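You operate a simulated robot arm through the tools that you are given. There is no shell and no other tool.

You run a simulated robot arm. Do the job below in one go: nothing can be reset, and whatever is moved stays where it is left.

JOB
Put the clamp bar of the open red arch binder away in the blue box.
Fine: lock the rings again and put the lid on the box.

It is judged by the outcome, as a careful person would: the job done as asked, and still so three seconds after it is handed in. It fails if anything else is knocked over, pushed out of place, dropped, spilled or broken. A push-on lid holds only when it is set on centred and level and pressed home; a screw cap is set on level and turned clockwise until tight.

ROBOT AND FRAMES
A 7-joint arm with a two-finger parallel gripper, fixed in place. Base frame: the origin is at the foot of the arm, x ahead of it, y to its left, z up; the work surface is at about z = 0.86. Readings come in m, degrees, newtons and seconds.
Its first joint turns from -166.0 to 166.0 degrees. Payload 4.4 kg.
The tool frame sits at the grasp point between the pads (the TCP): z along the fingers, y along the line on which they close. The tips reach 0.023 m beyond it. Largest opening 0.094 m; finger width 0.038, thickness 0.01; the body of the gripper, 0.054 by 0.096 m, starts 0.039 m behind the TCP.
Orientation is that of the tool frame in the base frame, as [roll, pitch, yaw] about the fixed x, y, z axes, in that order (R = Rz(yaw) Ry(pitch) Rx(roll)). With the fingers straight down and closing along the base's y, the tool's x points along the base's -x, its y along +y and its z along -z.

CONTROLS
- The arm moves only by the tool servo_tool. Its argument "series" is a list of rows, each a list of 7 numbers: the shift along the tool's x, y, z in units of 20 mm (1.0 is 20 mm), then the turn, a rotation vector about the tool's x, y, z in units of 4 degrees (1.0 is 4 degrees), then the gripper command, from -1 (fully open) to 1 (shut), values between in proportion. In form: [[tx, ty, tz, wx, wy, wz, claw], ...]. A call has 1 to 20 rows; each row shifts and turns the commanded pose from where the row before left it, along the tool's axes as they then stand. A call with a number of a shift or a turn outside -1 to 1 is refused whole. Each row takes 0.2 s and may step no farther than 0.05 m and 8.6 degrees from the row before; otherwise, or with a gripper value out of range, the whole call is refused. Where a pose cannot be reached the arm comes as near as it can. A force on the tool above 40 N (or 10 N above the force at the start of the call, whichever is more), or a blocked arm, ends the call early, and 0.2 s more pass. Each finger travels about 0.072 m/s and halts on what it meets, pressing with about 28 N; the grip force reading is that of the motor and also rises with nothing between the fingers. The clock runs only during rows and for 0.2 s after the last one: add rows that do not move to give the fingers time. The reply holds the time, the measured pose of the TCP, the force on the tool along the base axes, the opening and the grip force, in the units named above and with some noise, with the torque about the TCP (base axes, N m) and any sound that the robot's microphone picked up.
- Cameras (640 x 400 px; columns grow to the right, rows downward): "scene" is fixed at [0.3975, -0.6478, 1.4756]; the picture's right is [0.68, -0.73, 0.00], its down [-0.30, -0.28, -0.91] and it looks along [0.67, 0.62, -0.41] (base axes); focal length 346 px, centre (320, 200). "wrist" rides on the gripper at [0.086, 0.016, -0.074] in the tool frame; the picture's right is [-0.18, 0.98, 0.00], its down [-0.58, -0.11, -0.81] and it looks along [-0.79, -0.15, 0.59] (tool axes); focal length 243 px, centre (320, 200). There is no depth. A picture from a camera that has moved, and an enlarged one, comes with that camera's place and axes in the base frame and with its lens. The place of the scene camera against the robot may be out by one fixed shift of up to 0.018 m in any direction.
- snapshot(camera): a new picture of that camera. No time passes.
- zoom(camera, box): a new picture of the part [left, top, right, bottom] of that camera's present view, enlarged. No time passes.
- sign_off(): hands the job in; it is judged then, once.

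Places have to be worked out from the pictures, the camera data and where the tool is seen. Open the gripper and draw the arm clear of the work before you hand the job in, unless the task says otherwise.

The tools are called by a JSON object that holds its "method" and its "body". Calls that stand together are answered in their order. servo_tool: Moves the arm, as the interface text tells. Its arguments: {"type":"object","properties":{"series":{"type":"array"}},"required":["series"]} The other tools are called the same way: snapshot (camera) takes a picture; zoom (camera, box) takes an enlarged picture of a part of a camera's view; sign_off () hands the job in.

At the start:

```text
clock: 0.0
position: [0.7145, -0.1552, 1.2444]
tool_rot: [-180.0, 0.0, 179.9]
contact_force: [0.7, 0.3, -0.3]
ft_torque: [0.03, 0.01, 0.01]
opening: 0.0941
gripper_force: 0.0
```

scene: 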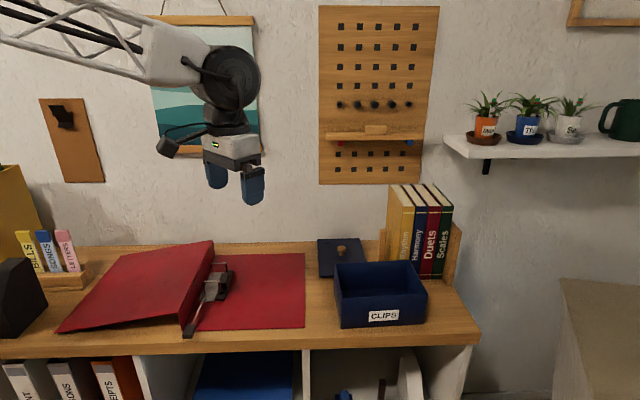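
wrist: 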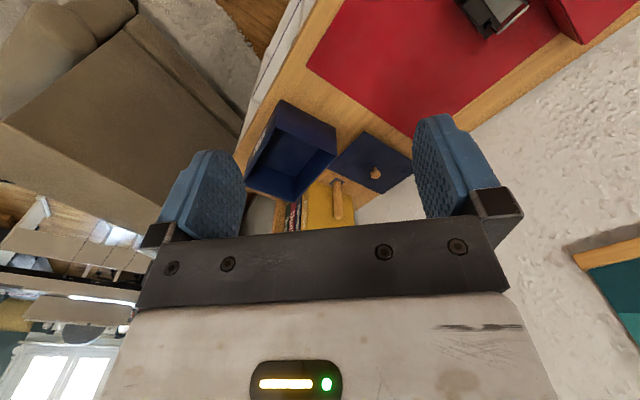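

I see an open red binder with a lever arch mechanism, a blue box labelled CLIPS and its lid with a knob behind it. I'll take enlarged views of the binder and the box first.

{"method": "zoom", "body": {"camera": "scene", "box": [150, 230, 310, 345]}}

{"method": "zoom", "body": {"camera": "scene", "box": [300, 220, 480, 340]}}

{"method": "zoom", "body": {"camera": "wrist", "box": [240, 0, 640, 220]}}

```text
3.48 times, centred on (230, 288) of scene
camera zoom: at [0.3975, -0.6478, 1.4756], right [0.68, -0.73, 0.0], down [-0.3, -0.28, -0.91], along [0.67, 0.62, -0.41], focal length 1203 px, centre (633, -104)
```

zoom: 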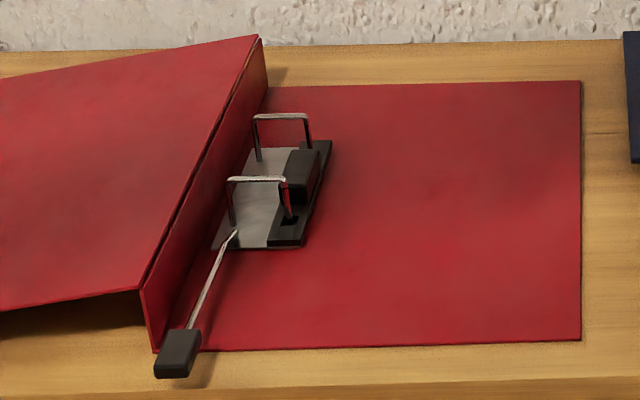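

```text
3.33 times, centred on (390, 280) of scene
camera zoom: at [0.3975, -0.6478, 1.4756], right [0.68, -0.73, 0.0], down [-0.3, -0.28, -0.91], along [0.67, 0.62, -0.41], focal length 1153 px, centre (87, -67)
```

zoom: 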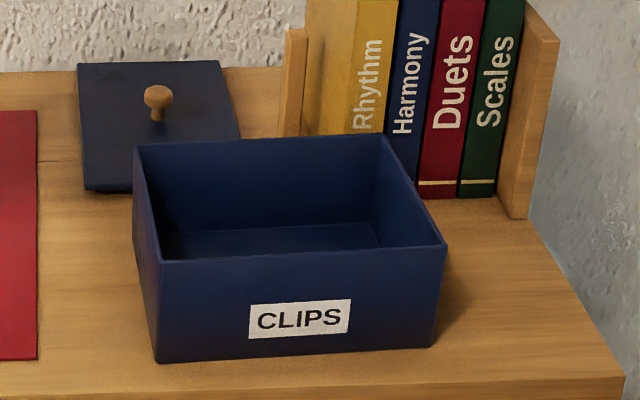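

```text
1.60 times, centred on (440, 110) of wrist
camera zoom: at [0.6285, -0.1402, 1.3186], right [0.18, 0.98, 0.0], down [0.58, -0.11, 0.81], along [0.79, -0.15, -0.59], focal length 388 px, centre (128, 344)
```

zoom: 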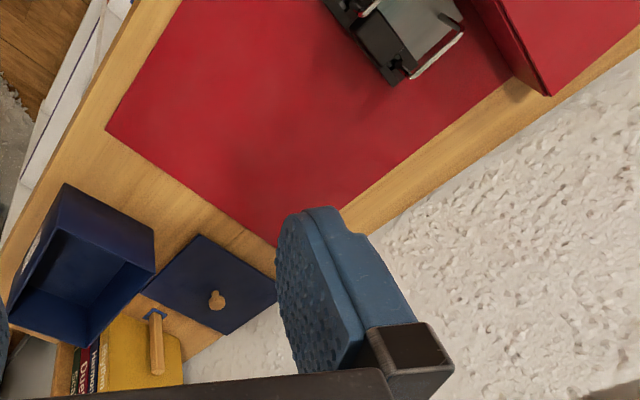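

The mechanism sits near (0.78, 0.06), the box near (1.01, -0.28) and the lid near (1.11, -0.08). I'll fly the wrist camera, high and clear, over towards the binder for a closer look.

{"method": "servo_tool", "body": {"series": [[0, 1, 0.5, 0, 0, 0, -1], [0, 1, 0.5, 0, 0, 0, -1], [0, 1, 0.5, 0, 0, 0, -1], [0, 1, 0.5, 0, 0, 0, -1], [0, 1, 0.5, 0, 0, 0, -1], [0, 1, 0.5, 0, 0, 0, -1], [0, 1, 0.5, 0, 0, 0, -1], [0, 1, 0.5, 0, 0, 0, -1], [0, 1, 0.5, 0, 0, 0, -1], [0, 1, 0.5, 0, 0, 0, -1], [0, 0, 0, 0, 0, 0, -1]]}}

{"method": "snapshot", "body": {"camera": "wrist"}}

{"method": "zoom", "body": {"camera": "wrist", "box": [220, 0, 440, 140]}}

```text
clock: 2.4
position: [0.7133, 0.0445, 1.1433]
tool_rot: [-179.9, -0.1, 180.0]
contact_force: [-0.5, 0.0, 0.1]
ft_torque: [0.0, 0.04, -0.01]
opening: 0.094
gripper_force: 0.1
```

```text
taken
camera wrist: at [0.6273, 0.0608, 1.2193], right [0.18, 0.98, 0.0], down [0.58, -0.11, 0.81], along [0.79, -0.15, -0.59], focal length 243 px, centre (320, 200)
```

wrist: 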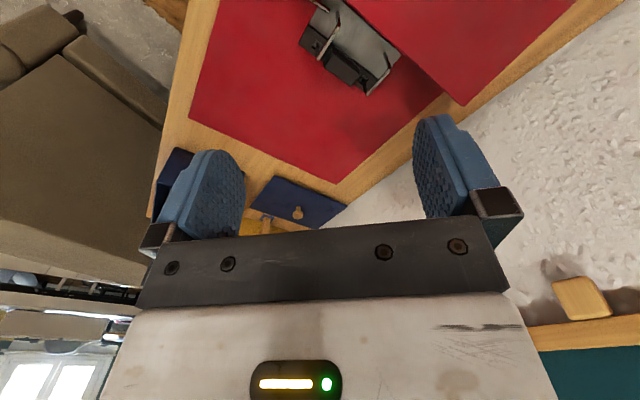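

```text
2.86 times, centred on (330, 70) of wrist
camera zoom: at [0.6273, 0.0608, 1.2193], right [0.18, 0.98, 0.0], down [0.58, -0.11, 0.81], along [0.79, -0.15, -0.59], focal length 693 px, centre (291, 571)
```

zoom: 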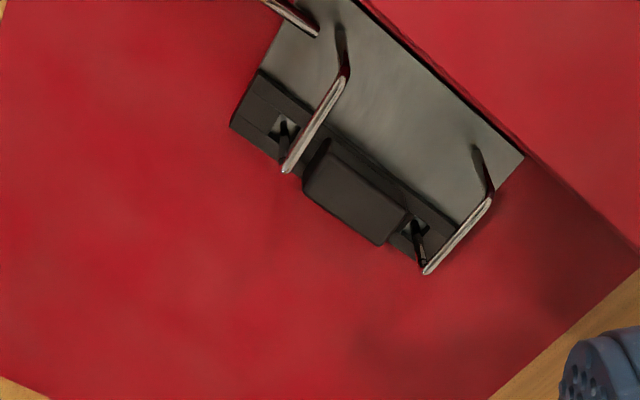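

The rings look closed, with the black clamp bar threaded over the right-hand posts by two slots and a grip block in its middle. Next I back off to see the lever, which is at the top edge of the view.

{"method": "servo_tool", "body": {"series": [[1, -0.6, 0, 0, 0, 0, -1], [1, -0.6, 0, 0, 0, 0, -1], [1, -0.6, 0, 0, 0, 0, -1], [1, -0.6, 0, 0, 0, 0, -1], [1, -0.6, 0, 0, 0, 0, -1], [1, -0.6, 0, 0, 0, 0, -1], [1, -0.6, 0, 0, 0, 0, -1], [1, -0.6, 0, 0, 0, 0, -1], [0, 0, 0, 0, 0, 0, -1]]}}

{"method": "snapshot", "body": {"camera": "wrist"}}

{"method": "zoom", "body": {"camera": "wrist", "box": [240, 0, 480, 150]}}

```text
clock: 4.4
position: [0.5545, -0.0513, 1.1436]
tool_rot: [180.0, 0.0, 180.0]
contact_force: [0.0, 0.5, 0.7]
ft_torque: [0.02, 0.02, 0.02]
opening: 0.094
gripper_force: 0.1
```

```text
taken
camera wrist: at [0.4685, -0.0359, 1.2186], right [0.18, 0.98, 0.0], down [0.58, -0.11, 0.81], along [0.79, -0.15, -0.59], focal length 243 px, centre (320, 200)
```

wrist: 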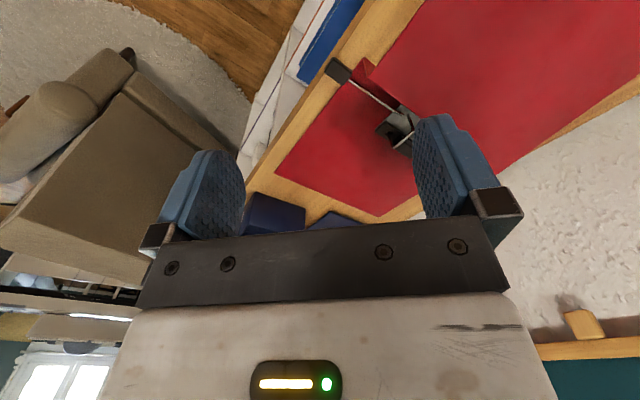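

```text
2.67 times, centred on (360, 75) of wrist
camera zoom: at [0.4685, -0.0359, 1.2186], right [0.18, 0.98, 0.0], down [0.58, -0.11, 0.81], along [0.79, -0.15, -0.59], focal length 647 px, centre (213, 533)
```

zoom: 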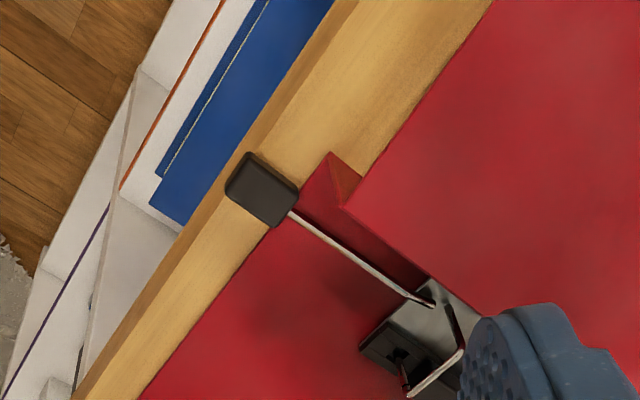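

The lever runs from the mechanism towards the front edge of the desk, its grip at about (0.627, -0.040, 0.893). I'll zoom tighter on the lever and the rings from the scene camera to understand how the lever moves.

{"method": "zoom", "body": {"camera": "scene", "box": [175, 255, 245, 300]}}

{"method": "zoom", "body": {"camera": "scene", "box": [175, 295, 245, 340]}}

{"method": "zoom", "body": {"camera": "wrist", "box": [310, 40, 430, 160]}}

```text
8.89 times, centred on (210, 278) of scene
camera zoom: at [0.3975, -0.6478, 1.4756], right [0.68, -0.73, 0.0], down [-0.3, -0.28, -0.91], along [0.67, 0.62, -0.41], focal length 3074 px, centre (1298, -489)
```

zoom: 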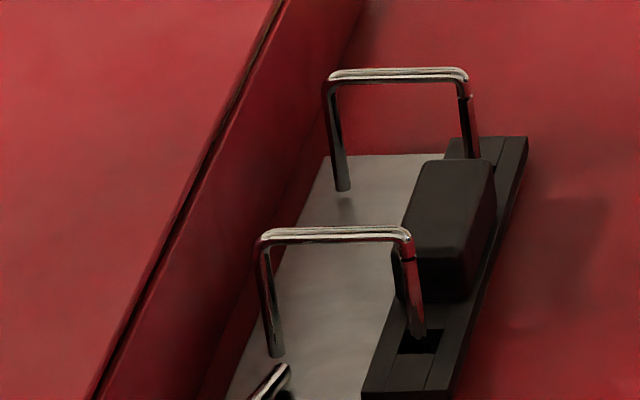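

```text
8.89 times, centred on (210, 318) of scene
camera zoom: at [0.3975, -0.6478, 1.4756], right [0.68, -0.73, 0.0], down [-0.3, -0.28, -0.91], along [0.67, 0.62, -0.41], focal length 3074 px, centre (1298, -844)
```

zoom: 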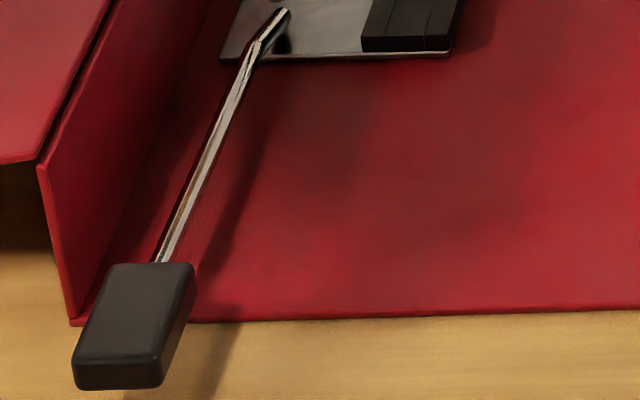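

```text
3.33 times, centred on (370, 100) of wrist
camera zoom: at [0.4685, -0.0359, 1.2186], right [0.18, 0.98, 0.0], down [0.58, -0.11, 0.81], along [0.79, -0.15, -0.59], focal length 809 px, centre (153, 533)
```

zoom: 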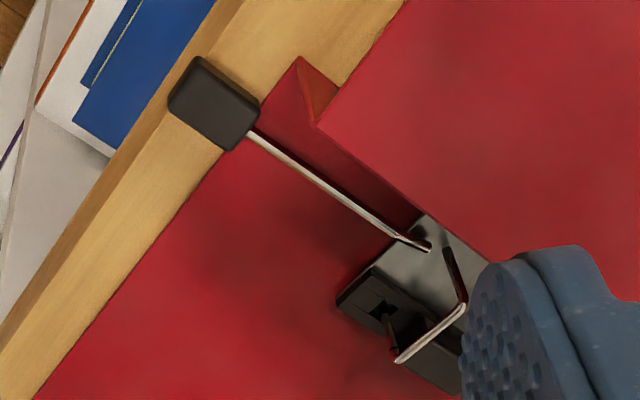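

The arches are closed; each is split near the top of its right-hand post, so the lever should swing the left arches open. I'll turn the tool so its fingers close across the lever and view the lever end-on from the front of the desk.

{"method": "servo_tool", "body": {"series": [[0.34, -0.66, 0.9, 0, 0, 0, -1], [0.34, -0.66, 0.9, 0, 0, 0, -1], [0.34, -0.66, 0.9, 0, 0, 0, -1], [0.34, -0.66, 0.9, 0, 0, 0, -1], [0.34, -0.66, 0.9, 0, 0, 0, -1], [0.34, -0.66, 0.9, 0, 0, 0, -1], [0.34, -0.66, 0.9, 0, 0, 0, -1], [0.34, -0.66, 0.9, 0, 0, 0, -1], [0, 0, 0, 0, 0, -1, -1], [0, 0, 0, 0, 0, -1, -1], [0, 0, 0, 0, 0, -1, -1], [0, 0, 0, 0, 0, -1, -1], [0, 0, 0, 0, 0, -1, -1], [0, 0, 0, 0, 0, -1, -1], [0, 0, 0, 0, 0, -1, -1], [0, 0, 0, 0, 0, -1, -1], [0, 0, 0, 0, 0, -1, -1], [0, 0, 0, 0, 0, -1, -1], [0, 0, 0, 0, 0, -1, -1], [0, 0, 0, 0, 0, -0.2, -1]]}}

{"method": "snapshot", "body": {"camera": "wrist"}}

{"method": "zoom", "body": {"camera": "wrist", "box": [230, 50, 430, 200]}}

{"method": "snapshot", "body": {"camera": "scene"}}

```text
clock: 8.6
position: [0.5006, -0.1568, 0.9998]
tool_rot: [180.0, -0.1, -135.1]
contact_force: [-0.7, 0.0, 0.3]
ft_torque: [-0.02, 0.04, 0.05]
opening: 0.0939
gripper_force: 0.0
```

```text
taken
camera wrist: at [0.4281, -0.2074, 1.0747], right [-0.56, 0.83, 0.0], down [0.49, 0.33, 0.81], along [0.67, 0.45, -0.59], focal length 243 px, centre (320, 200)
```

wrist: 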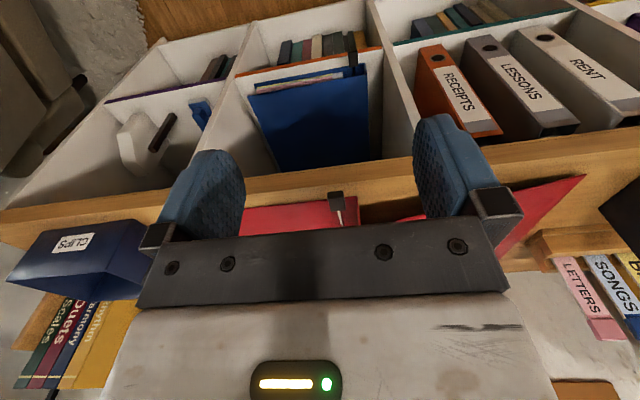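

```text
2.67 times, centred on (330, 125) of wrist
camera zoom: at [0.4281, -0.2074, 1.0747], right [-0.56, 0.83, 0.0], down [0.49, 0.33, 0.81], along [0.67, 0.45, -0.59], focal length 647 px, centre (293, 400)
```

zoom: 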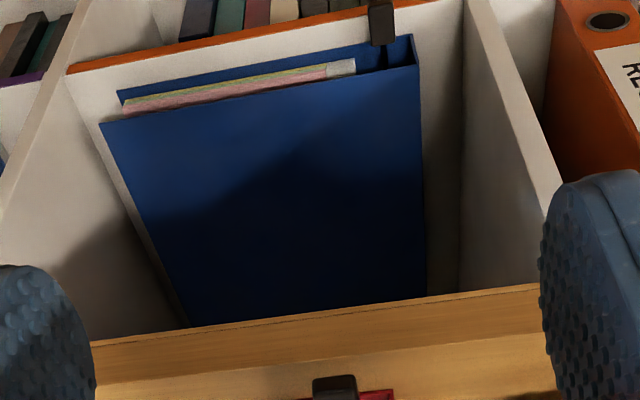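

```text
taken
```

scene: 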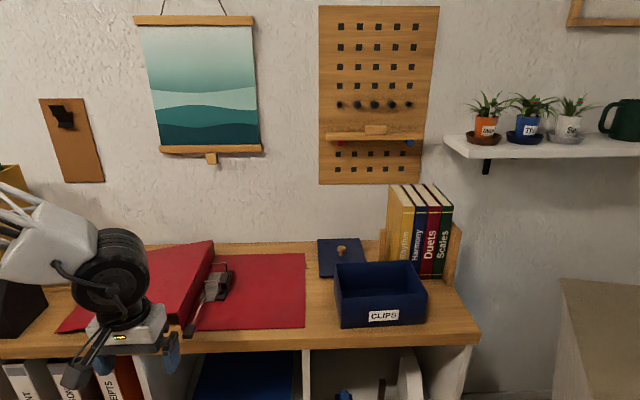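

The lever grip is at about (337, 200) in this upside-down view. I'll enlarge the strip around it to judge the gap between lever and spine.

{"method": "zoom", "body": {"camera": "wrist", "box": [240, 150, 420, 240]}}

```text
3.56 times, centred on (330, 195) of wrist
camera zoom: at [0.4281, -0.2074, 1.0747], right [-0.56, 0.83, 0.0], down [0.49, 0.33, 0.81], along [0.67, 0.45, -0.59], focal length 863 px, centre (284, 218)
```

zoom: 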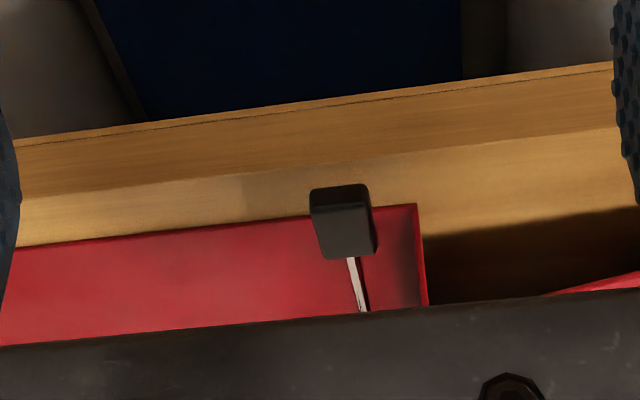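

Working in desk axes (n = 45° away from the robot, s = rightwards), the lever grip is at n≈0.419, s≈0.476, z≈0.882, about 29 mm clear of the spine. I'll narrow the fingers, line up in front of the grip and tilt the tool 20° forward, then check.

{"method": "servo_tool", "body": {"series": [[-0.7, -0.095, 0.89, 0, 0, 0, 0.2], [-0.7, -0.095, 0.89, 0, 0, 0, 0.2], [-0.7, -0.095, 0.89, 0, 0, 0, 0.2], [-0.7, -0.095, 0.89, 0, 0, 0, 0.2], [-0.7, -0.095, 0.89, 0, 0, 0, 0.2], [-0.7, -0.095, 0.89, 0, 0, 0, 0.2], [0, 0, 0, 0, -1, 0, 0.2], [0, 0, 0, 0, -1, 0, 0.2], [0, 0, 0, 0, -1, 0, 0.2], [0, 0, 0, 0, -1, 0, 0.2], [0, 0, 0, 0, -1, 0, 0.2], [0, 0, 0, 0, 0, 0, 0.2]]}}

{"method": "snapshot", "body": {"camera": "wrist"}}

{"method": "zoom", "body": {"camera": "scene", "box": [110, 250, 250, 380]}}

```text
clock: 11.2
position: [0.5682, -0.1074, 0.8931]
tool_rot: [-180.0, 20.0, -135.2]
contact_force: [-0.2, 1.2, -0.7]
ft_torque: [-0.01, 0.01, -0.01]
opening: 0.0375
gripper_force: 0.1
```

```text
taken
camera wrist: at [0.4812, -0.1713, 0.9336], right [-0.57, 0.82, 0.06], down [0.27, 0.11, 0.96], along [0.78, 0.56, -0.28], focal length 243 px, centre (320, 200)
```

wrist: 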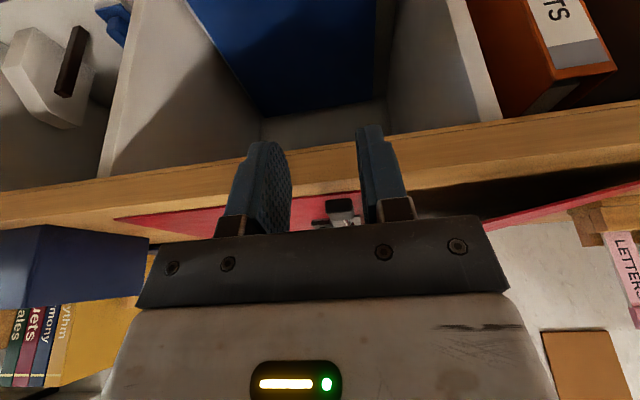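

```text
3.08 times, centred on (180, 315) of scene
camera zoom: at [0.3975, -0.6478, 1.4756], right [0.68, -0.73, 0.0], down [-0.3, -0.28, -0.91], along [0.67, 0.62, -0.41], focal length 1064 px, centre (751, -154)
```

zoom: 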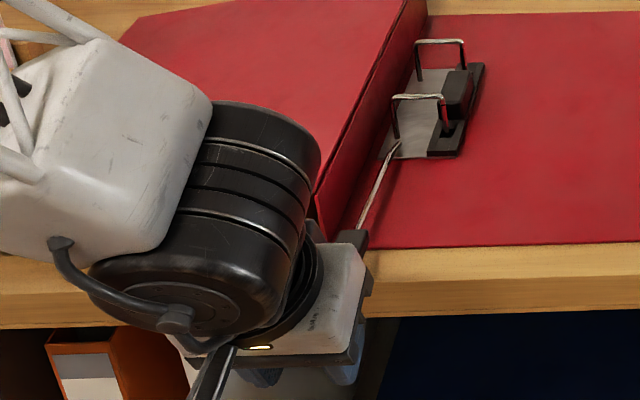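

{"method": "zoom", "body": {"camera": "wrist", "box": [230, 120, 430, 240]}}

```text
3.20 times, centred on (330, 180) of wrist
camera zoom: at [0.4812, -0.1713, 0.9336], right [-0.57, 0.82, 0.06], down [0.27, 0.11, 0.96], along [0.78, 0.56, -0.28], focal length 776 px, centre (288, 264)
```

zoom: 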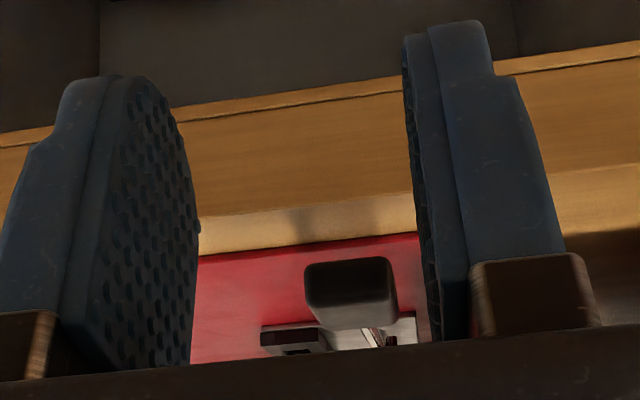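

The grip is centred between the fingers (s≈0.478, z≈0.884). I advance along n to straddle it, drop 4 mm and then close on it.

{"method": "servo_tool", "body": {"series": [[-0.78, 0, 0.33, 0, 0, 0, 0.2], [-0.78, 0, 0.33, 0, 0, 0, 0.2], [-0.78, 0, 0.33, 0, 0, 0, 0.2], [-0.78, 0, 0.33, 0, 0, 0, 0.2], [-0.78, 0, 0.33, 0, 0, 0, 0.2], [0, 0, 0, 0, 0, 0, 0.2]]}}

{"method": "zoom", "body": {"camera": "wrist", "box": [230, 120, 430, 240]}}

{"method": "zoom", "body": {"camera": "scene", "box": [130, 250, 250, 360]}}

```text
clock: 12.6
position: [0.6282, -0.0467, 0.89]
tool_rot: [-180.0, 20.0, -135.2]
contact_force: [1.0, 0.2, 0.3]
ft_torque: [0.0, -0.04, 0.0]
opening: 0.0376
gripper_force: 0.0
```

```text
3.20 times, centred on (330, 180) of wrist
camera zoom: at [0.5426, -0.1115, 0.9299], right [-0.57, 0.82, 0.06], down [0.27, 0.11, 0.96], along [0.78, 0.56, -0.28], focal length 776 px, centre (288, 264)
```

zoom: 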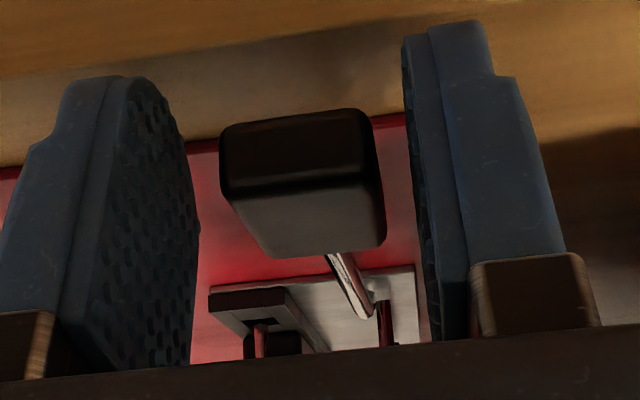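

```text
3.64 times, centred on (190, 305) of scene
camera zoom: at [0.3975, -0.6478, 1.4756], right [0.68, -0.73, 0.0], down [-0.3, -0.28, -0.91], along [0.67, 0.62, -0.41], focal length 1258 px, centre (793, -182)
```

zoom: 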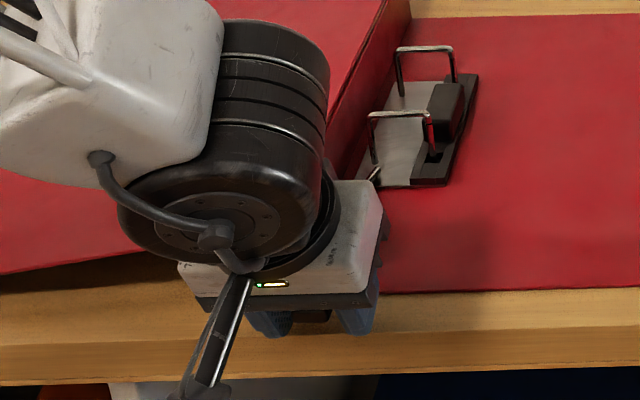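

The lever grip sits between the pads with a similar gap on both sides. I close on it.

{"method": "servo_tool", "body": {"series": [[0, 0, 0, 0, 0, 0, 0.5], [0, 0, 0, 0, 0, 0, 1], [0, 0, 0, 0, 0, 0, 1], [0, 0, 0, 0, 0, 0, 1]]}}

{"method": "zoom", "body": {"camera": "wrist", "box": [230, 120, 430, 240]}}

```text
clock: 13.6
position: [0.6291, -0.0477, 0.8893]
tool_rot: [180.0, 19.9, -135.2]
contact_force: [-0.8, 3.3, 0.4]
ft_torque: [-0.13, -0.02, 0.85]
opening: 0.0215
gripper_force: 27.7
```

```text
3.20 times, centred on (330, 180) of wrist
camera zoom: at [0.5425, -0.1116, 0.9299], right [-0.57, 0.82, 0.06], down [0.27, 0.11, 0.96], along [0.78, 0.56, -0.28], focal length 776 px, centre (288, 264)
```

zoom: 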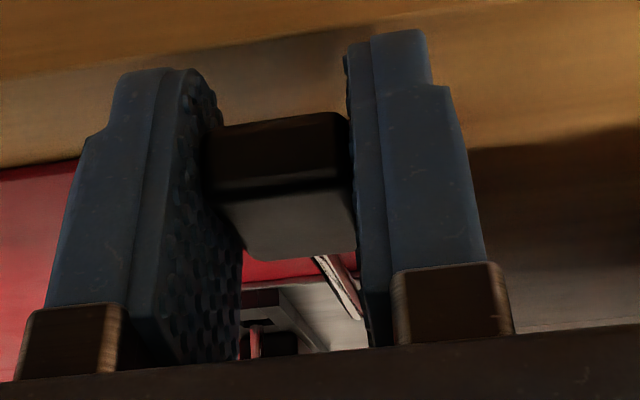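

The grip is held at 21.5 mm. I now swing it up a little about the estimated hinge (n≈0.550, z≈0.872), 8° first, and read the forces.

{"method": "servo_tool", "body": {"series": [[-0.236, 0, -0.426, 0, 1, 0, 1], [-0.236, 0, -0.426, 0, 1, 0, 1], [0, 0, 0, 0, 0, 0, 1]]}}

{"method": "zoom", "body": {"camera": "scene", "box": [130, 240, 250, 350]}}

{"method": "zoom", "body": {"camera": "wrist", "box": [230, 120, 430, 240]}}

```text
clock: 14.4
position: [0.631, -0.045, 0.9087]
tool_rot: [180.0, 12.1, -135.2]
contact_force: [-1.8, 1.3, -0.2]
ft_torque: [-0.26, 0.22, 0.41]
opening: 0.0214
gripper_force: 28.3
```

```text
3.64 times, centred on (190, 295) of scene
camera zoom: at [0.3975, -0.6478, 1.4756], right [0.68, -0.73, 0.0], down [-0.3, -0.28, -0.91], along [0.67, 0.62, -0.41], focal length 1258 px, centre (793, -146)
```

zoom: 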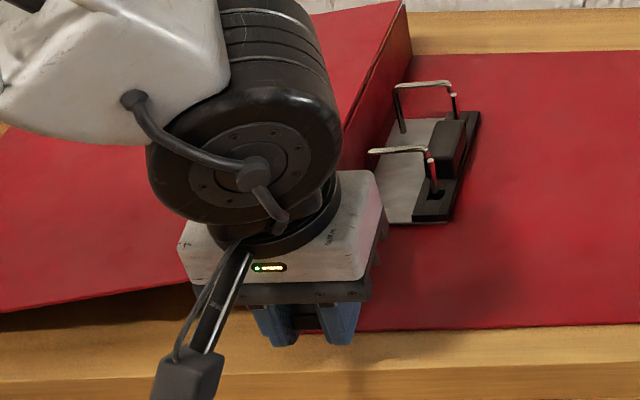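

```text
3.20 times, centred on (330, 180) of wrist
camera zoom: at [0.5488, -0.1041, 0.9642], right [-0.57, 0.82, 0.04], down [0.36, 0.21, 0.91], along [0.74, 0.53, -0.41], focal length 776 px, centre (288, 264)
```

zoom: 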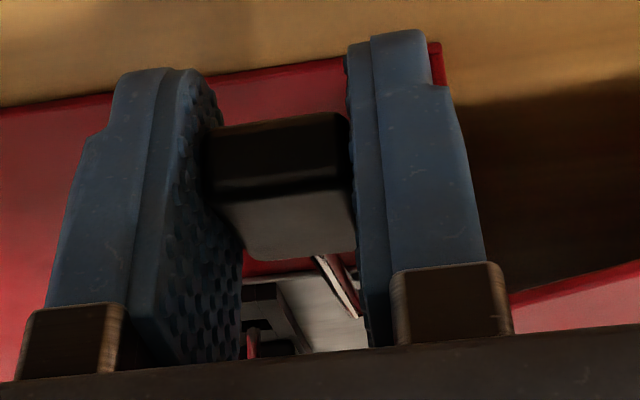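

The lever lifts freely (under 3 N) and the arches are beginning to part from the posts. I continue the same swing another 20°.

{"method": "servo_tool", "body": {"series": [[-0.236, 0, -0.426, 0, 1, 0, 1], [-0.236, 0, -0.426, 0, 1, 0, 1], [-0.236, 0, -0.426, 0, 1, 0, 1], [-0.236, 0, -0.426, 0, 1, 0, 1], [-0.236, 0, -0.426, 0, 1, 0, 1], [0, 0, 0, 0, 0, 0, 1]]}}

{"method": "zoom", "body": {"camera": "scene", "box": [130, 220, 250, 330]}}

{"method": "snapshot", "body": {"camera": "wrist"}}

```text
clock: 15.8
position: [0.645, -0.0299, 0.9506]
tool_rot: [-180.0, -8.0, -135.2]
contact_force: [4.4, 4.1, 1.6]
ft_torque: [0.46, -0.54, 0.1]
opening: 0.0214
gripper_force: 28.6
```

```text
3.64 times, centred on (190, 275) of scene
camera zoom: at [0.3975, -0.6478, 1.4756], right [0.68, -0.73, 0.0], down [-0.3, -0.28, -0.91], along [0.67, 0.62, -0.41], focal length 1258 px, centre (793, -73)
```

zoom: 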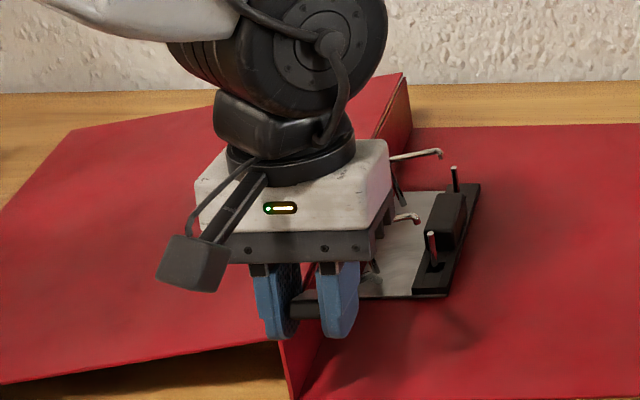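

```text
taken
camera wrist: at [0.5806, -0.0715, 1.0384], right [-0.56, 0.83, -0.03], down [0.56, 0.41, 0.72], along [0.6, 0.39, -0.7], focal length 243 px, centre (320, 200)
```

wrist: 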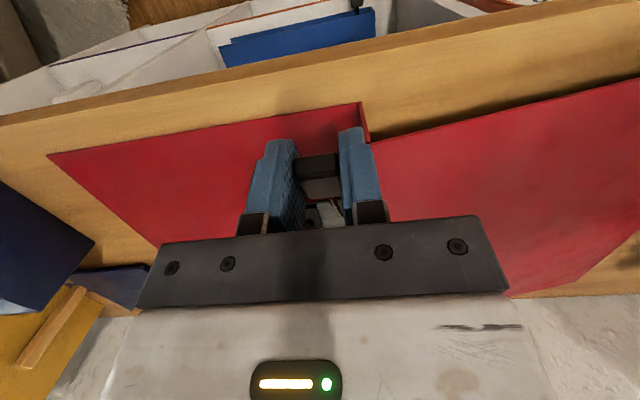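

The arches have swung well away from the fixed posts with small forces. I carry on in the same arc, a touch closer to the hinge.

{"method": "servo_tool", "body": {"series": [[-0.254, 0, -0.417, 0, 1, 0, 1], [-0.254, 0, -0.417, 0, 1, 0, 1], [-0.254, 0, -0.417, 0, 1, 0, 1], [0, 0, 0, 0, 0, 0, 1]]}}

{"method": "zoom", "body": {"camera": "scene", "box": [130, 210, 250, 320]}}

```text
clock: 16.8
position: [0.6582, -0.0157, 0.9716]
tool_rot: [-180.0, -20.1, -135.2]
contact_force: [-4.6, -5.7, 8.5]
ft_torque: [0.07, -0.06, 0.05]
opening: 0.0214
gripper_force: 27.9
```

```text
3.64 times, centred on (190, 265) of scene
camera zoom: at [0.3975, -0.6478, 1.4756], right [0.68, -0.73, 0.0], down [-0.3, -0.28, -0.91], along [0.67, 0.62, -0.41], focal length 1258 px, centre (793, -36)
```

zoom: 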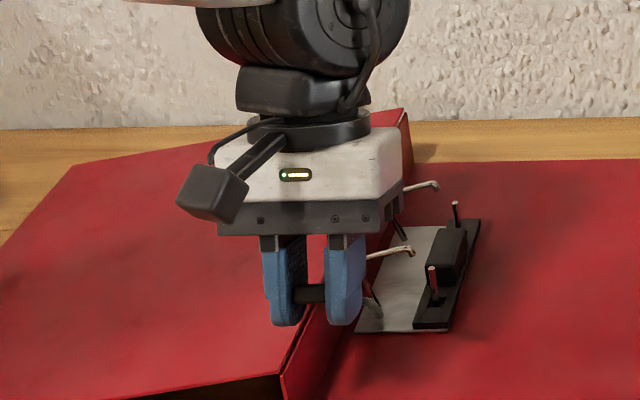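

Forces are mainly radial (about 11 N outward along the lever), so I was slightly too close to the hinge. I'll correct outward and continue 8°, checking whether the arches still move.

{"method": "servo_tool", "body": {"series": [[-0.21, 0, -0.44, 0, 1, 0, 1], [-0.21, 0, -0.44, 0, 1, 0, 1], [0, 0, 0, 0, 0, 0, 1]]}}

{"method": "zoom", "body": {"camera": "scene", "box": [130, 210, 250, 320]}}

{"method": "snapshot", "body": {"camera": "wrist"}}

```text
clock: 17.6
position: [0.6702, -0.0052, 0.9847]
tool_rot: [-180.0, -28.1, -135.2]
contact_force: [-0.2, -1.6, -0.2]
ft_torque: [-0.31, 0.62, 0.06]
opening: 0.0213
gripper_force: 27.9
```

```text
3.64 times, centred on (190, 265) of scene
camera zoom: at [0.3975, -0.6478, 1.4756], right [0.68, -0.73, 0.0], down [-0.3, -0.28, -0.91], along [0.67, 0.62, -0.41], focal length 1258 px, centre (793, -36)
```

zoom: 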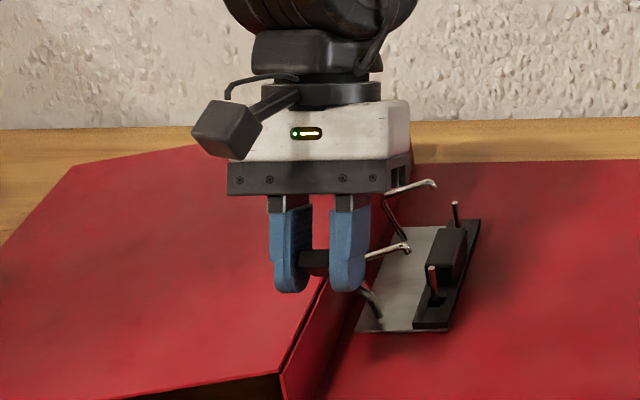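

```text
taken
camera wrist: at [0.6295, -0.0234, 1.0922], right [-0.58, 0.81, -0.09], down [0.71, 0.55, 0.44], along [0.4, 0.19, -0.89], focal length 243 px, centre (320, 200)
```

wrist: 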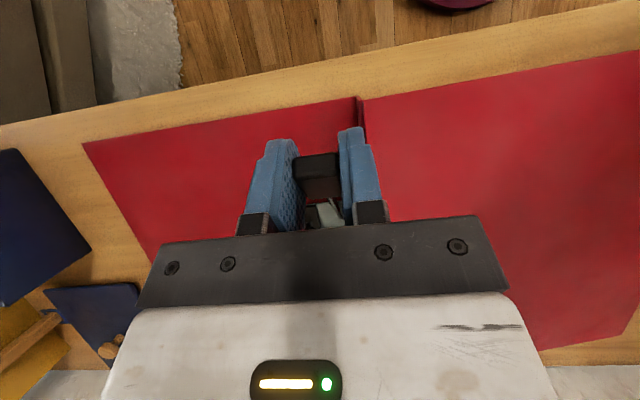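

The arches keep moving and forces are nearly nil, so I swing a further 12° in the same rigid arc.

{"method": "servo_tool", "body": {"series": [[-0.236, 0, -0.426, 0, 1, 0, 1], [-0.236, 0, -0.426, 0, 1, 0, 1], [-0.236, 0, -0.426, 0, 1, 0, 1], [0, 0, 0, 0, 0, 0, 1]]}}

{"method": "zoom", "body": {"camera": "scene", "box": [150, 210, 270, 320]}}

```text
clock: 18.6
position: [0.687, 0.0106, 0.9996]
tool_rot: [179.9, -40.0, -135.3]
contact_force: [-0.4, 0.0, 0.0]
ft_torque: [-0.4, 0.22, -0.01]
opening: 0.0218
gripper_force: 28.2
```

```text
3.64 times, centred on (210, 265) of scene
camera zoom: at [0.3975, -0.6478, 1.4756], right [0.68, -0.73, 0.0], down [-0.3, -0.28, -0.91], along [0.67, 0.62, -0.41], focal length 1258 px, centre (720, -36)
```

zoom: 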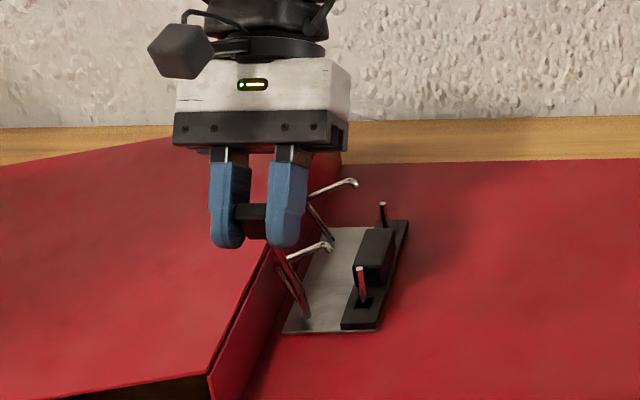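

The arches are clear of the posts and still following freely. I'll open another 12° with less wrist rotation, to find the end of travel.

{"method": "servo_tool", "body": {"series": [[-0.236, 0, -0.427, 0, 0.7, 0, 1], [-0.249, 0, -0.419, 0, 0.7, 0, 1], [-0.265, 0, -0.407, 0, 0.7, 0, 1], [0, 0, 0, 0, 0, 0, 1]]}}

{"method": "zoom", "body": {"camera": "scene", "box": [150, 210, 270, 320]}}

```text
clock: 19.6
position: [0.7058, 0.0318, 1.0082]
tool_rot: [-180.0, -48.5, -135.2]
contact_force: [-1.8, -1.6, -1.1]
ft_torque: [0.35, -0.37, -0.1]
opening: 0.0214
gripper_force: 27.9
```

```text
3.64 times, centred on (210, 265) of scene
camera zoom: at [0.3975, -0.6478, 1.4756], right [0.68, -0.73, 0.0], down [-0.3, -0.28, -0.91], along [0.67, 0.62, -0.41], focal length 1258 px, centre (720, -36)
```

zoom: 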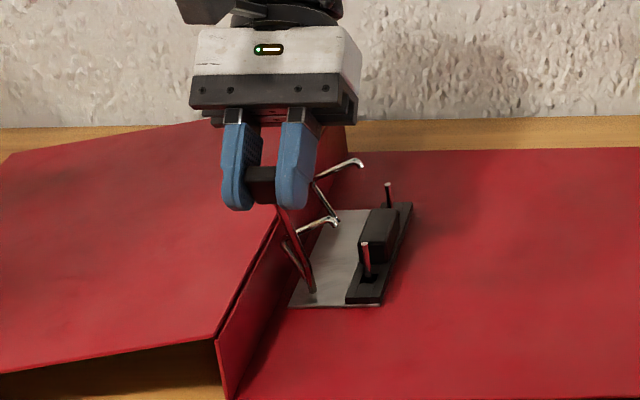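

Careful: compared with the previous frame the whole binder has slid back by roughly 2 cm, so the lever reached its stop at about 60° and I pushed the binder. I'll look closely before doing anything else.

{"method": "zoom", "body": {"camera": "scene", "box": [40, 220, 320, 360]}}

{"method": "snapshot", "body": {"camera": "wrist"}}

```text
2.29 times, centred on (180, 290) of scene
camera zoom: at [0.3975, -0.6478, 1.4756], right [0.68, -0.73, 0.0], down [-0.3, -0.28, -0.91], along [0.67, 0.62, -0.41], focal length 790 px, centre (640, -6)
```

zoom: 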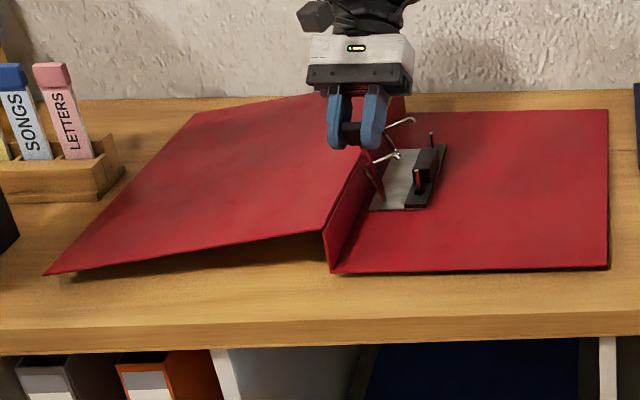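

```text
taken
camera wrist: at [0.695, 0.0414, 1.1235], right [-0.61, 0.78, -0.14], down [0.78, 0.62, 0.1], along [0.16, -0.05, -0.99], focal length 243 px, centre (320, 200)
```

wrist: 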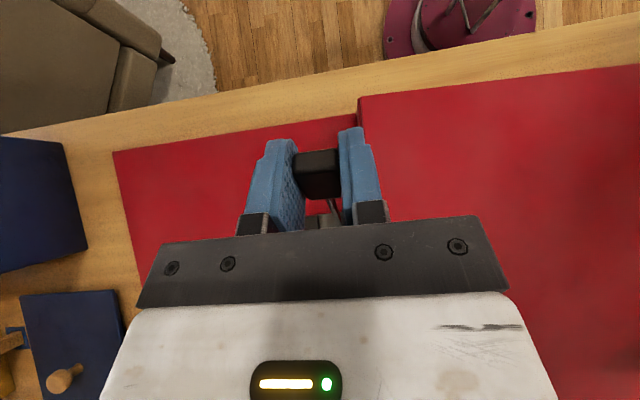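

The front edge has moved back about 2–2.5 cm and is lifted a few millimetres. Holding the grip rigid, I'll lower 6 mm and draw straight back 12 mm to see whether the binder follows.

{"method": "servo_tool", "body": {"series": [[-0.225, 0, 0.2, 0, 0, 0, 1], [0.133, 0, 0.15, 0, 0, 0, 1], [0.133, 0, 0.15, 0, 0, 0, 1], [0.133, 0, 0.15, 0, 0, 0, 1], [0, 0, 0, 0, 0, 0, 1]]}}

{"method": "zoom", "body": {"camera": "scene", "box": [40, 220, 320, 360]}}

{"method": "zoom", "body": {"camera": "scene", "box": [150, 210, 270, 320]}}

```text
clock: 20.8
position: [0.699, 0.0231, 1.0022]
tool_rot: [179.9, -48.4, -135.2]
contact_force: [0.6, 0.0, -7.0]
ft_torque: [-0.16, 0.2, 0.05]
opening: 0.0215
gripper_force: 28.4
```

```text
2.29 times, centred on (180, 290) of scene
camera zoom: at [0.3975, -0.6478, 1.4756], right [0.68, -0.73, 0.0], down [-0.3, -0.28, -0.91], along [0.67, 0.62, -0.41], focal length 790 px, centre (640, -6)
```

zoom: 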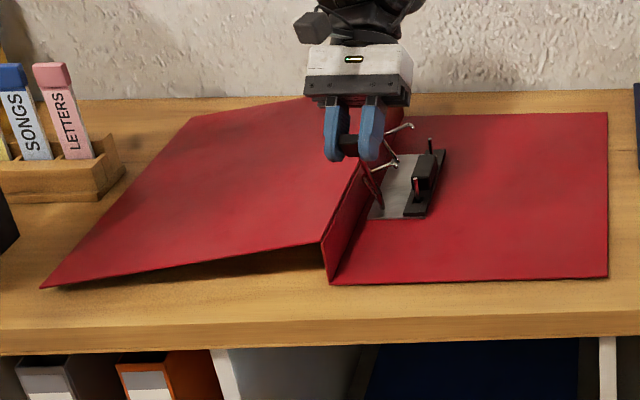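

```text
3.64 times, centred on (210, 265) of scene
camera zoom: at [0.3975, -0.6478, 1.4756], right [0.68, -0.73, 0.0], down [-0.3, -0.28, -0.91], along [0.67, 0.62, -0.41], focal length 1258 px, centre (720, -36)
```

zoom: 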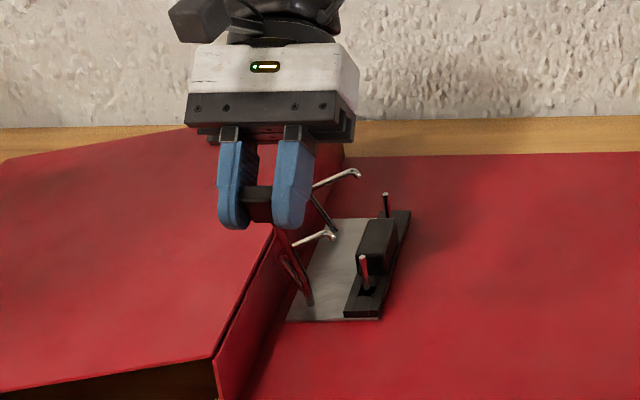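

The binder follows the grip; about 13 mm remain. I draw it back the rest of the way while easing down slightly.

{"method": "servo_tool", "body": {"series": [[0.106, 0, 0.173, 0, 0, 0, 1], [0.106, 0, 0.173, 0, 0, 0, 1], [0.106, 0, 0.173, 0, 0, 0, 1], [0, 0, 0, 0, 0, 0, 1]]}}

{"method": "zoom", "body": {"camera": "scene", "box": [40, 220, 320, 360]}}

{"method": "zoom", "body": {"camera": "scene", "box": [150, 210, 270, 320]}}

```text
clock: 21.8
position: [0.6882, 0.0156, 0.9993]
tool_rot: [180.0, -48.4, -135.1]
contact_force: [0.8, 1.6, -2.3]
ft_torque: [0.62, -0.58, 0.09]
opening: 0.0214
gripper_force: 27.7
```

```text
2.29 times, centred on (180, 290) of scene
camera zoom: at [0.3975, -0.6478, 1.4756], right [0.68, -0.73, 0.0], down [-0.3, -0.28, -0.91], along [0.67, 0.62, -0.41], focal length 790 px, centre (640, -6)
```

zoom: 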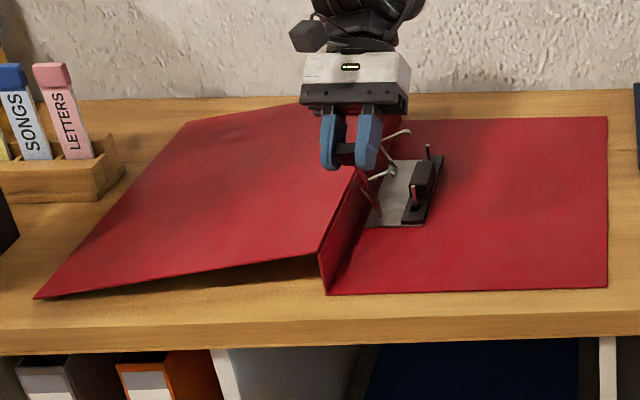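

```text
3.64 times, centred on (210, 265) of scene
camera zoom: at [0.3975, -0.6478, 1.4756], right [0.68, -0.73, 0.0], down [-0.3, -0.28, -0.91], along [0.67, 0.62, -0.41], focal length 1258 px, centre (720, -36)
```

zoom: 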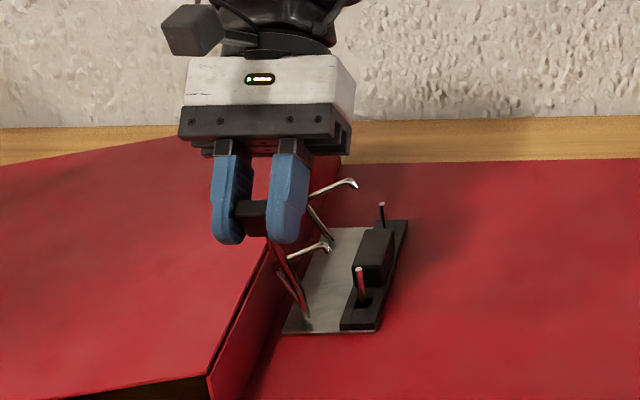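

The binder is back at its original place (front edge and plate coincide with the earlier frame) with the rings open. Now I release the lever gently and see whether it stays up.

{"method": "servo_tool", "body": {"series": [[0, 0, 0, 0, 0, 0, 0.5], [0, 0, 0, 0, 0, 0, 0.4], [0, 0, 0, 0, 0, 0, 0.3], [0, 0, 0, 0, 0, 0, 0.3]]}}

{"method": "zoom", "body": {"camera": "scene", "box": [150, 210, 270, 320]}}

{"method": "zoom", "body": {"camera": "wrist", "box": [220, 80, 420, 230]}}

```text
clock: 22.8
position: [0.6904, 0.0156, 1.0]
tool_rot: [179.9, -48.4, -135.1]
contact_force: [1.1, -0.1, 1.1]
ft_torque: [0.01, 0.04, 0.01]
opening: 0.0329
gripper_force: 0.1
```

```text
3.64 times, centred on (210, 265) of scene
camera zoom: at [0.3975, -0.6478, 1.4756], right [0.68, -0.73, 0.0], down [-0.3, -0.28, -0.91], along [0.67, 0.62, -0.41], focal length 1258 px, centre (720, -36)
```

zoom: 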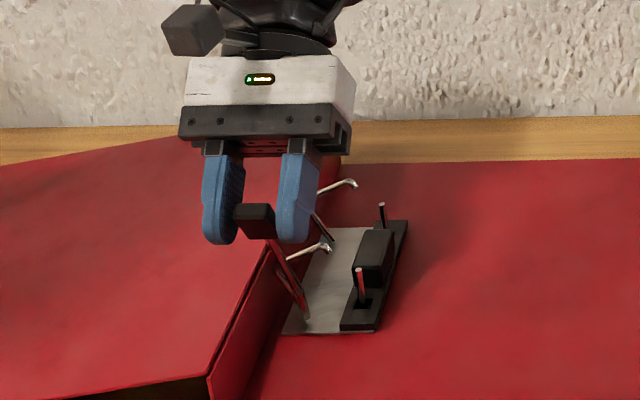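

```text
2.67 times, centred on (320, 155) of wrist
camera zoom: at [0.6782, 0.0248, 1.1146], right [-0.61, 0.78, -0.14], down [0.78, 0.62, 0.1], along [0.16, -0.05, -0.99], focal length 647 px, centre (320, 320)
```

zoom: 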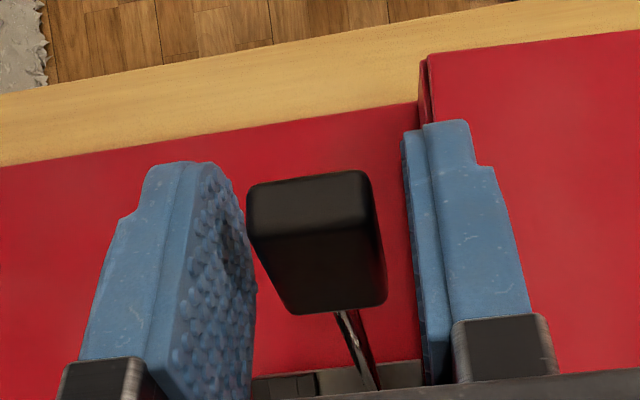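

The lever stays up and the rings remain open. I withdraw along the tool axis, clear of the grip, then stand the tool upright above the mechanism.

{"method": "servo_tool", "body": {"series": [[0, 0, -1, 0, 0, 0, 0.2], [0, 0, -1, 0, 0, 0, 0.2], [0, 0, -1, 0, 0, 0, 0.2], [0, 0, -1, 0, 0, 0, 0.2], [0, 0, -1, 0, 0, 0, 0.2], [0, 0, -1, 0, 0, 0, 0.2], [0, 0, 0, 0, -1, 0, 0], [0, 0, 0, 0, -1, 0, 0], [0, 0, 0, 0, -1, 0, 0], [0, 0, 0, 0, -1, 0, 0], [0, 0, 0, 0, -1, 0, 0], [0, 0, 0, 0, -1, 0, 0], [0, 0, 0, 0, -1, 0, 0], [0, 0, 0, 0, 0, 0, 0]]}}

{"method": "snapshot", "body": {"camera": "wrist"}}

{"method": "zoom", "body": {"camera": "scene", "box": [150, 210, 270, 320]}}

```text
clock: 25.8
position: [0.753, 0.0776, 1.0794]
tool_rot: [-180.0, -20.3, -135.2]
contact_force: [0.6, 0.5, 0.0]
ft_torque: [0.0, -0.01, 0.0]
opening: 0.0469
gripper_force: 0.1
```

```text
taken
camera wrist: at [0.7041, 0.0502, 1.1794], right [-0.57, 0.82, -0.06], down [0.66, 0.5, 0.55], along [0.49, 0.27, -0.83], focal length 243 px, centre (320, 200)
```

wrist: 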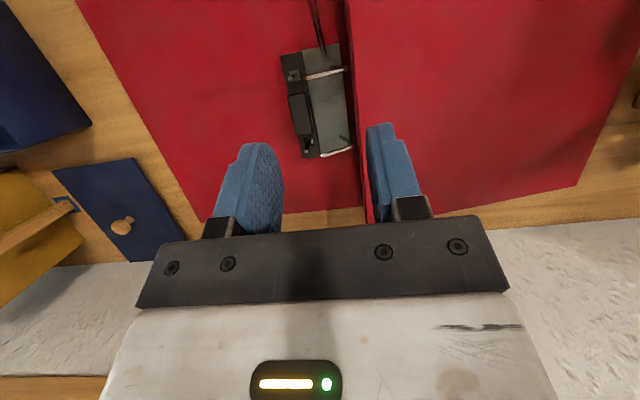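

```text
3.64 times, centred on (210, 265) of scene
camera zoom: at [0.3975, -0.6478, 1.4756], right [0.68, -0.73, 0.0], down [-0.3, -0.28, -0.91], along [0.67, 0.62, -0.41], focal length 1258 px, centre (720, -36)
```

zoom: 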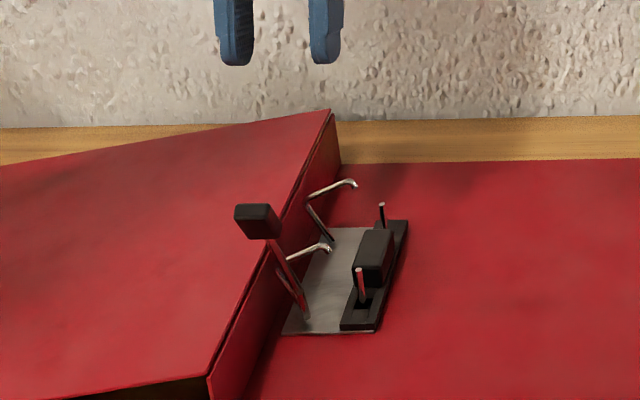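

The lever stands at about 65° and both posts are free. I'll enlarge the mechanism from above for exact positions of the clamp bar and its grip block.

{"method": "zoom", "body": {"camera": "wrist", "box": [260, 0, 400, 170]}}

{"method": "zoom", "body": {"camera": "scene", "box": [195, 245, 245, 310]}}

```text
2.35 times, centred on (330, 85) of wrist
camera zoom: at [0.7041, 0.0502, 1.1794], right [-0.57, 0.82, -0.06], down [0.66, 0.5, 0.55], along [0.49, 0.27, -0.83], focal length 571 px, centre (296, 471)
```

zoom: 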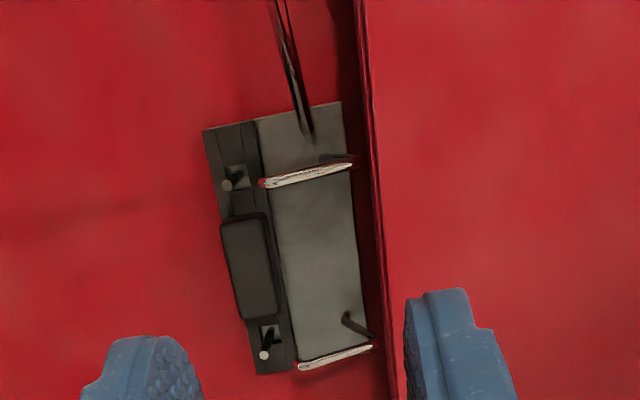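

```text
6.15 times, centred on (220, 278) of scene
camera zoom: at [0.3975, -0.6478, 1.4756], right [0.68, -0.73, 0.0], down [-0.3, -0.28, -0.91], along [0.67, 0.62, -0.41], focal length 2128 px, centre (935, -277)
```

zoom: 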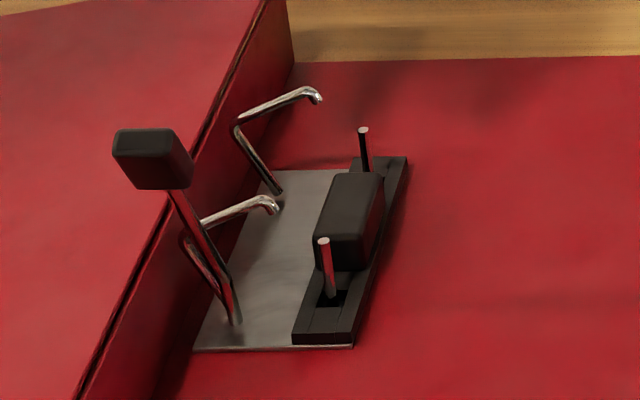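

Posts are at n≈0.558 and 0.639, s≈0.515 with tops at z≈0.905; the bar's block is centred at n≈0.599, s≈0.516, z 0.877–0.894. The wrist camera would hit the raised lever, so I'll stand the tool upright and turn it half round so the camera is on the far side.

{"method": "servo_tool", "body": {"series": [[0, 0, 0, 0, -1, 0, 0], [0, 0, 0, 0, -1, 0, 0], [0, 0, 0, 0, -1, 0, 0], [0, 0, 0, 0, -1, 0, 0], [0, 0, 0, 0, -1, 0, 0], [0, 0, 0, 0, 0, 1, 0], [0, 0, 0, 0, 0, 1, 0], [0, 0, 0, 0, 0, 1, 0], [0, 0, 0, 0, 0, 1, 0], [0, 0, 0, 0, 0, 1, 0], [0, 0, 0, 0, 0, 1, 0], [0, 0, 0, 0, 0, 1, 0], [0, 0, 0, 0, 0, 1, 0], [0, 0, 0, 0, 0, 1, 0], [0, 0, 0, 0, 0, 1, 0], [0, 0, 0, 0, 0, 1, 0], [0, 0, 0, 0, 0, 1, 0], [0, 0, 0, 0, 0, 1, 0], [0, 0, 0, 0, 0, 1, 0], [0, 0, 0, 0, 0, 1, 0]]}}

{"method": "servo_tool", "body": {"series": [[0, 0, 0, 0, 0, 1, 0], [0, 0, 0, 0, 0, 1, 0], [0, 0, 0, 0, 0, 1, 0], [0, 0, 0, 0, 0, 1, 0], [0, 0, 0, 0, 0, 1, 0], [0, 0, 0, 0, 0, 1, 0], [0, 0, 0, 0, 0, 1, 0], [0, 0, 0, 0, 0, 1, 0], [0, 0, 0, 0, 0, 1, 0], [0, 0, 0, 0, 0, 1, 0], [0, 0, 0, 0, 0, 1, 0], [0, 0, 0, 0, 0, 1, 0], [0, 0, 0, 0, 0, 1, 0], [0, 0, 0, 0, 0, 1, 0], [0, 0, 0, 0, 0, 1, 0]]}}

```text
clock: 30.0
position: [0.7517, 0.0783, 1.0784]
tool_rot: [-179.6, -0.2, 164.6]
contact_force: [0.4, 0.2, 0.2]
ft_torque: [-0.06, 0.01, 0.01]
opening: 0.047
gripper_force: 0.1
```

```text
clock: 33.2
position: [0.7544, 0.0783, 1.0798]
tool_rot: [-179.7, 0.2, 104.7]
contact_force: [-1.5, 0.3, 0.1]
ft_torque: [-0.02, 0.03, 0.0]
opening: 0.0469
gripper_force: 0.1
```

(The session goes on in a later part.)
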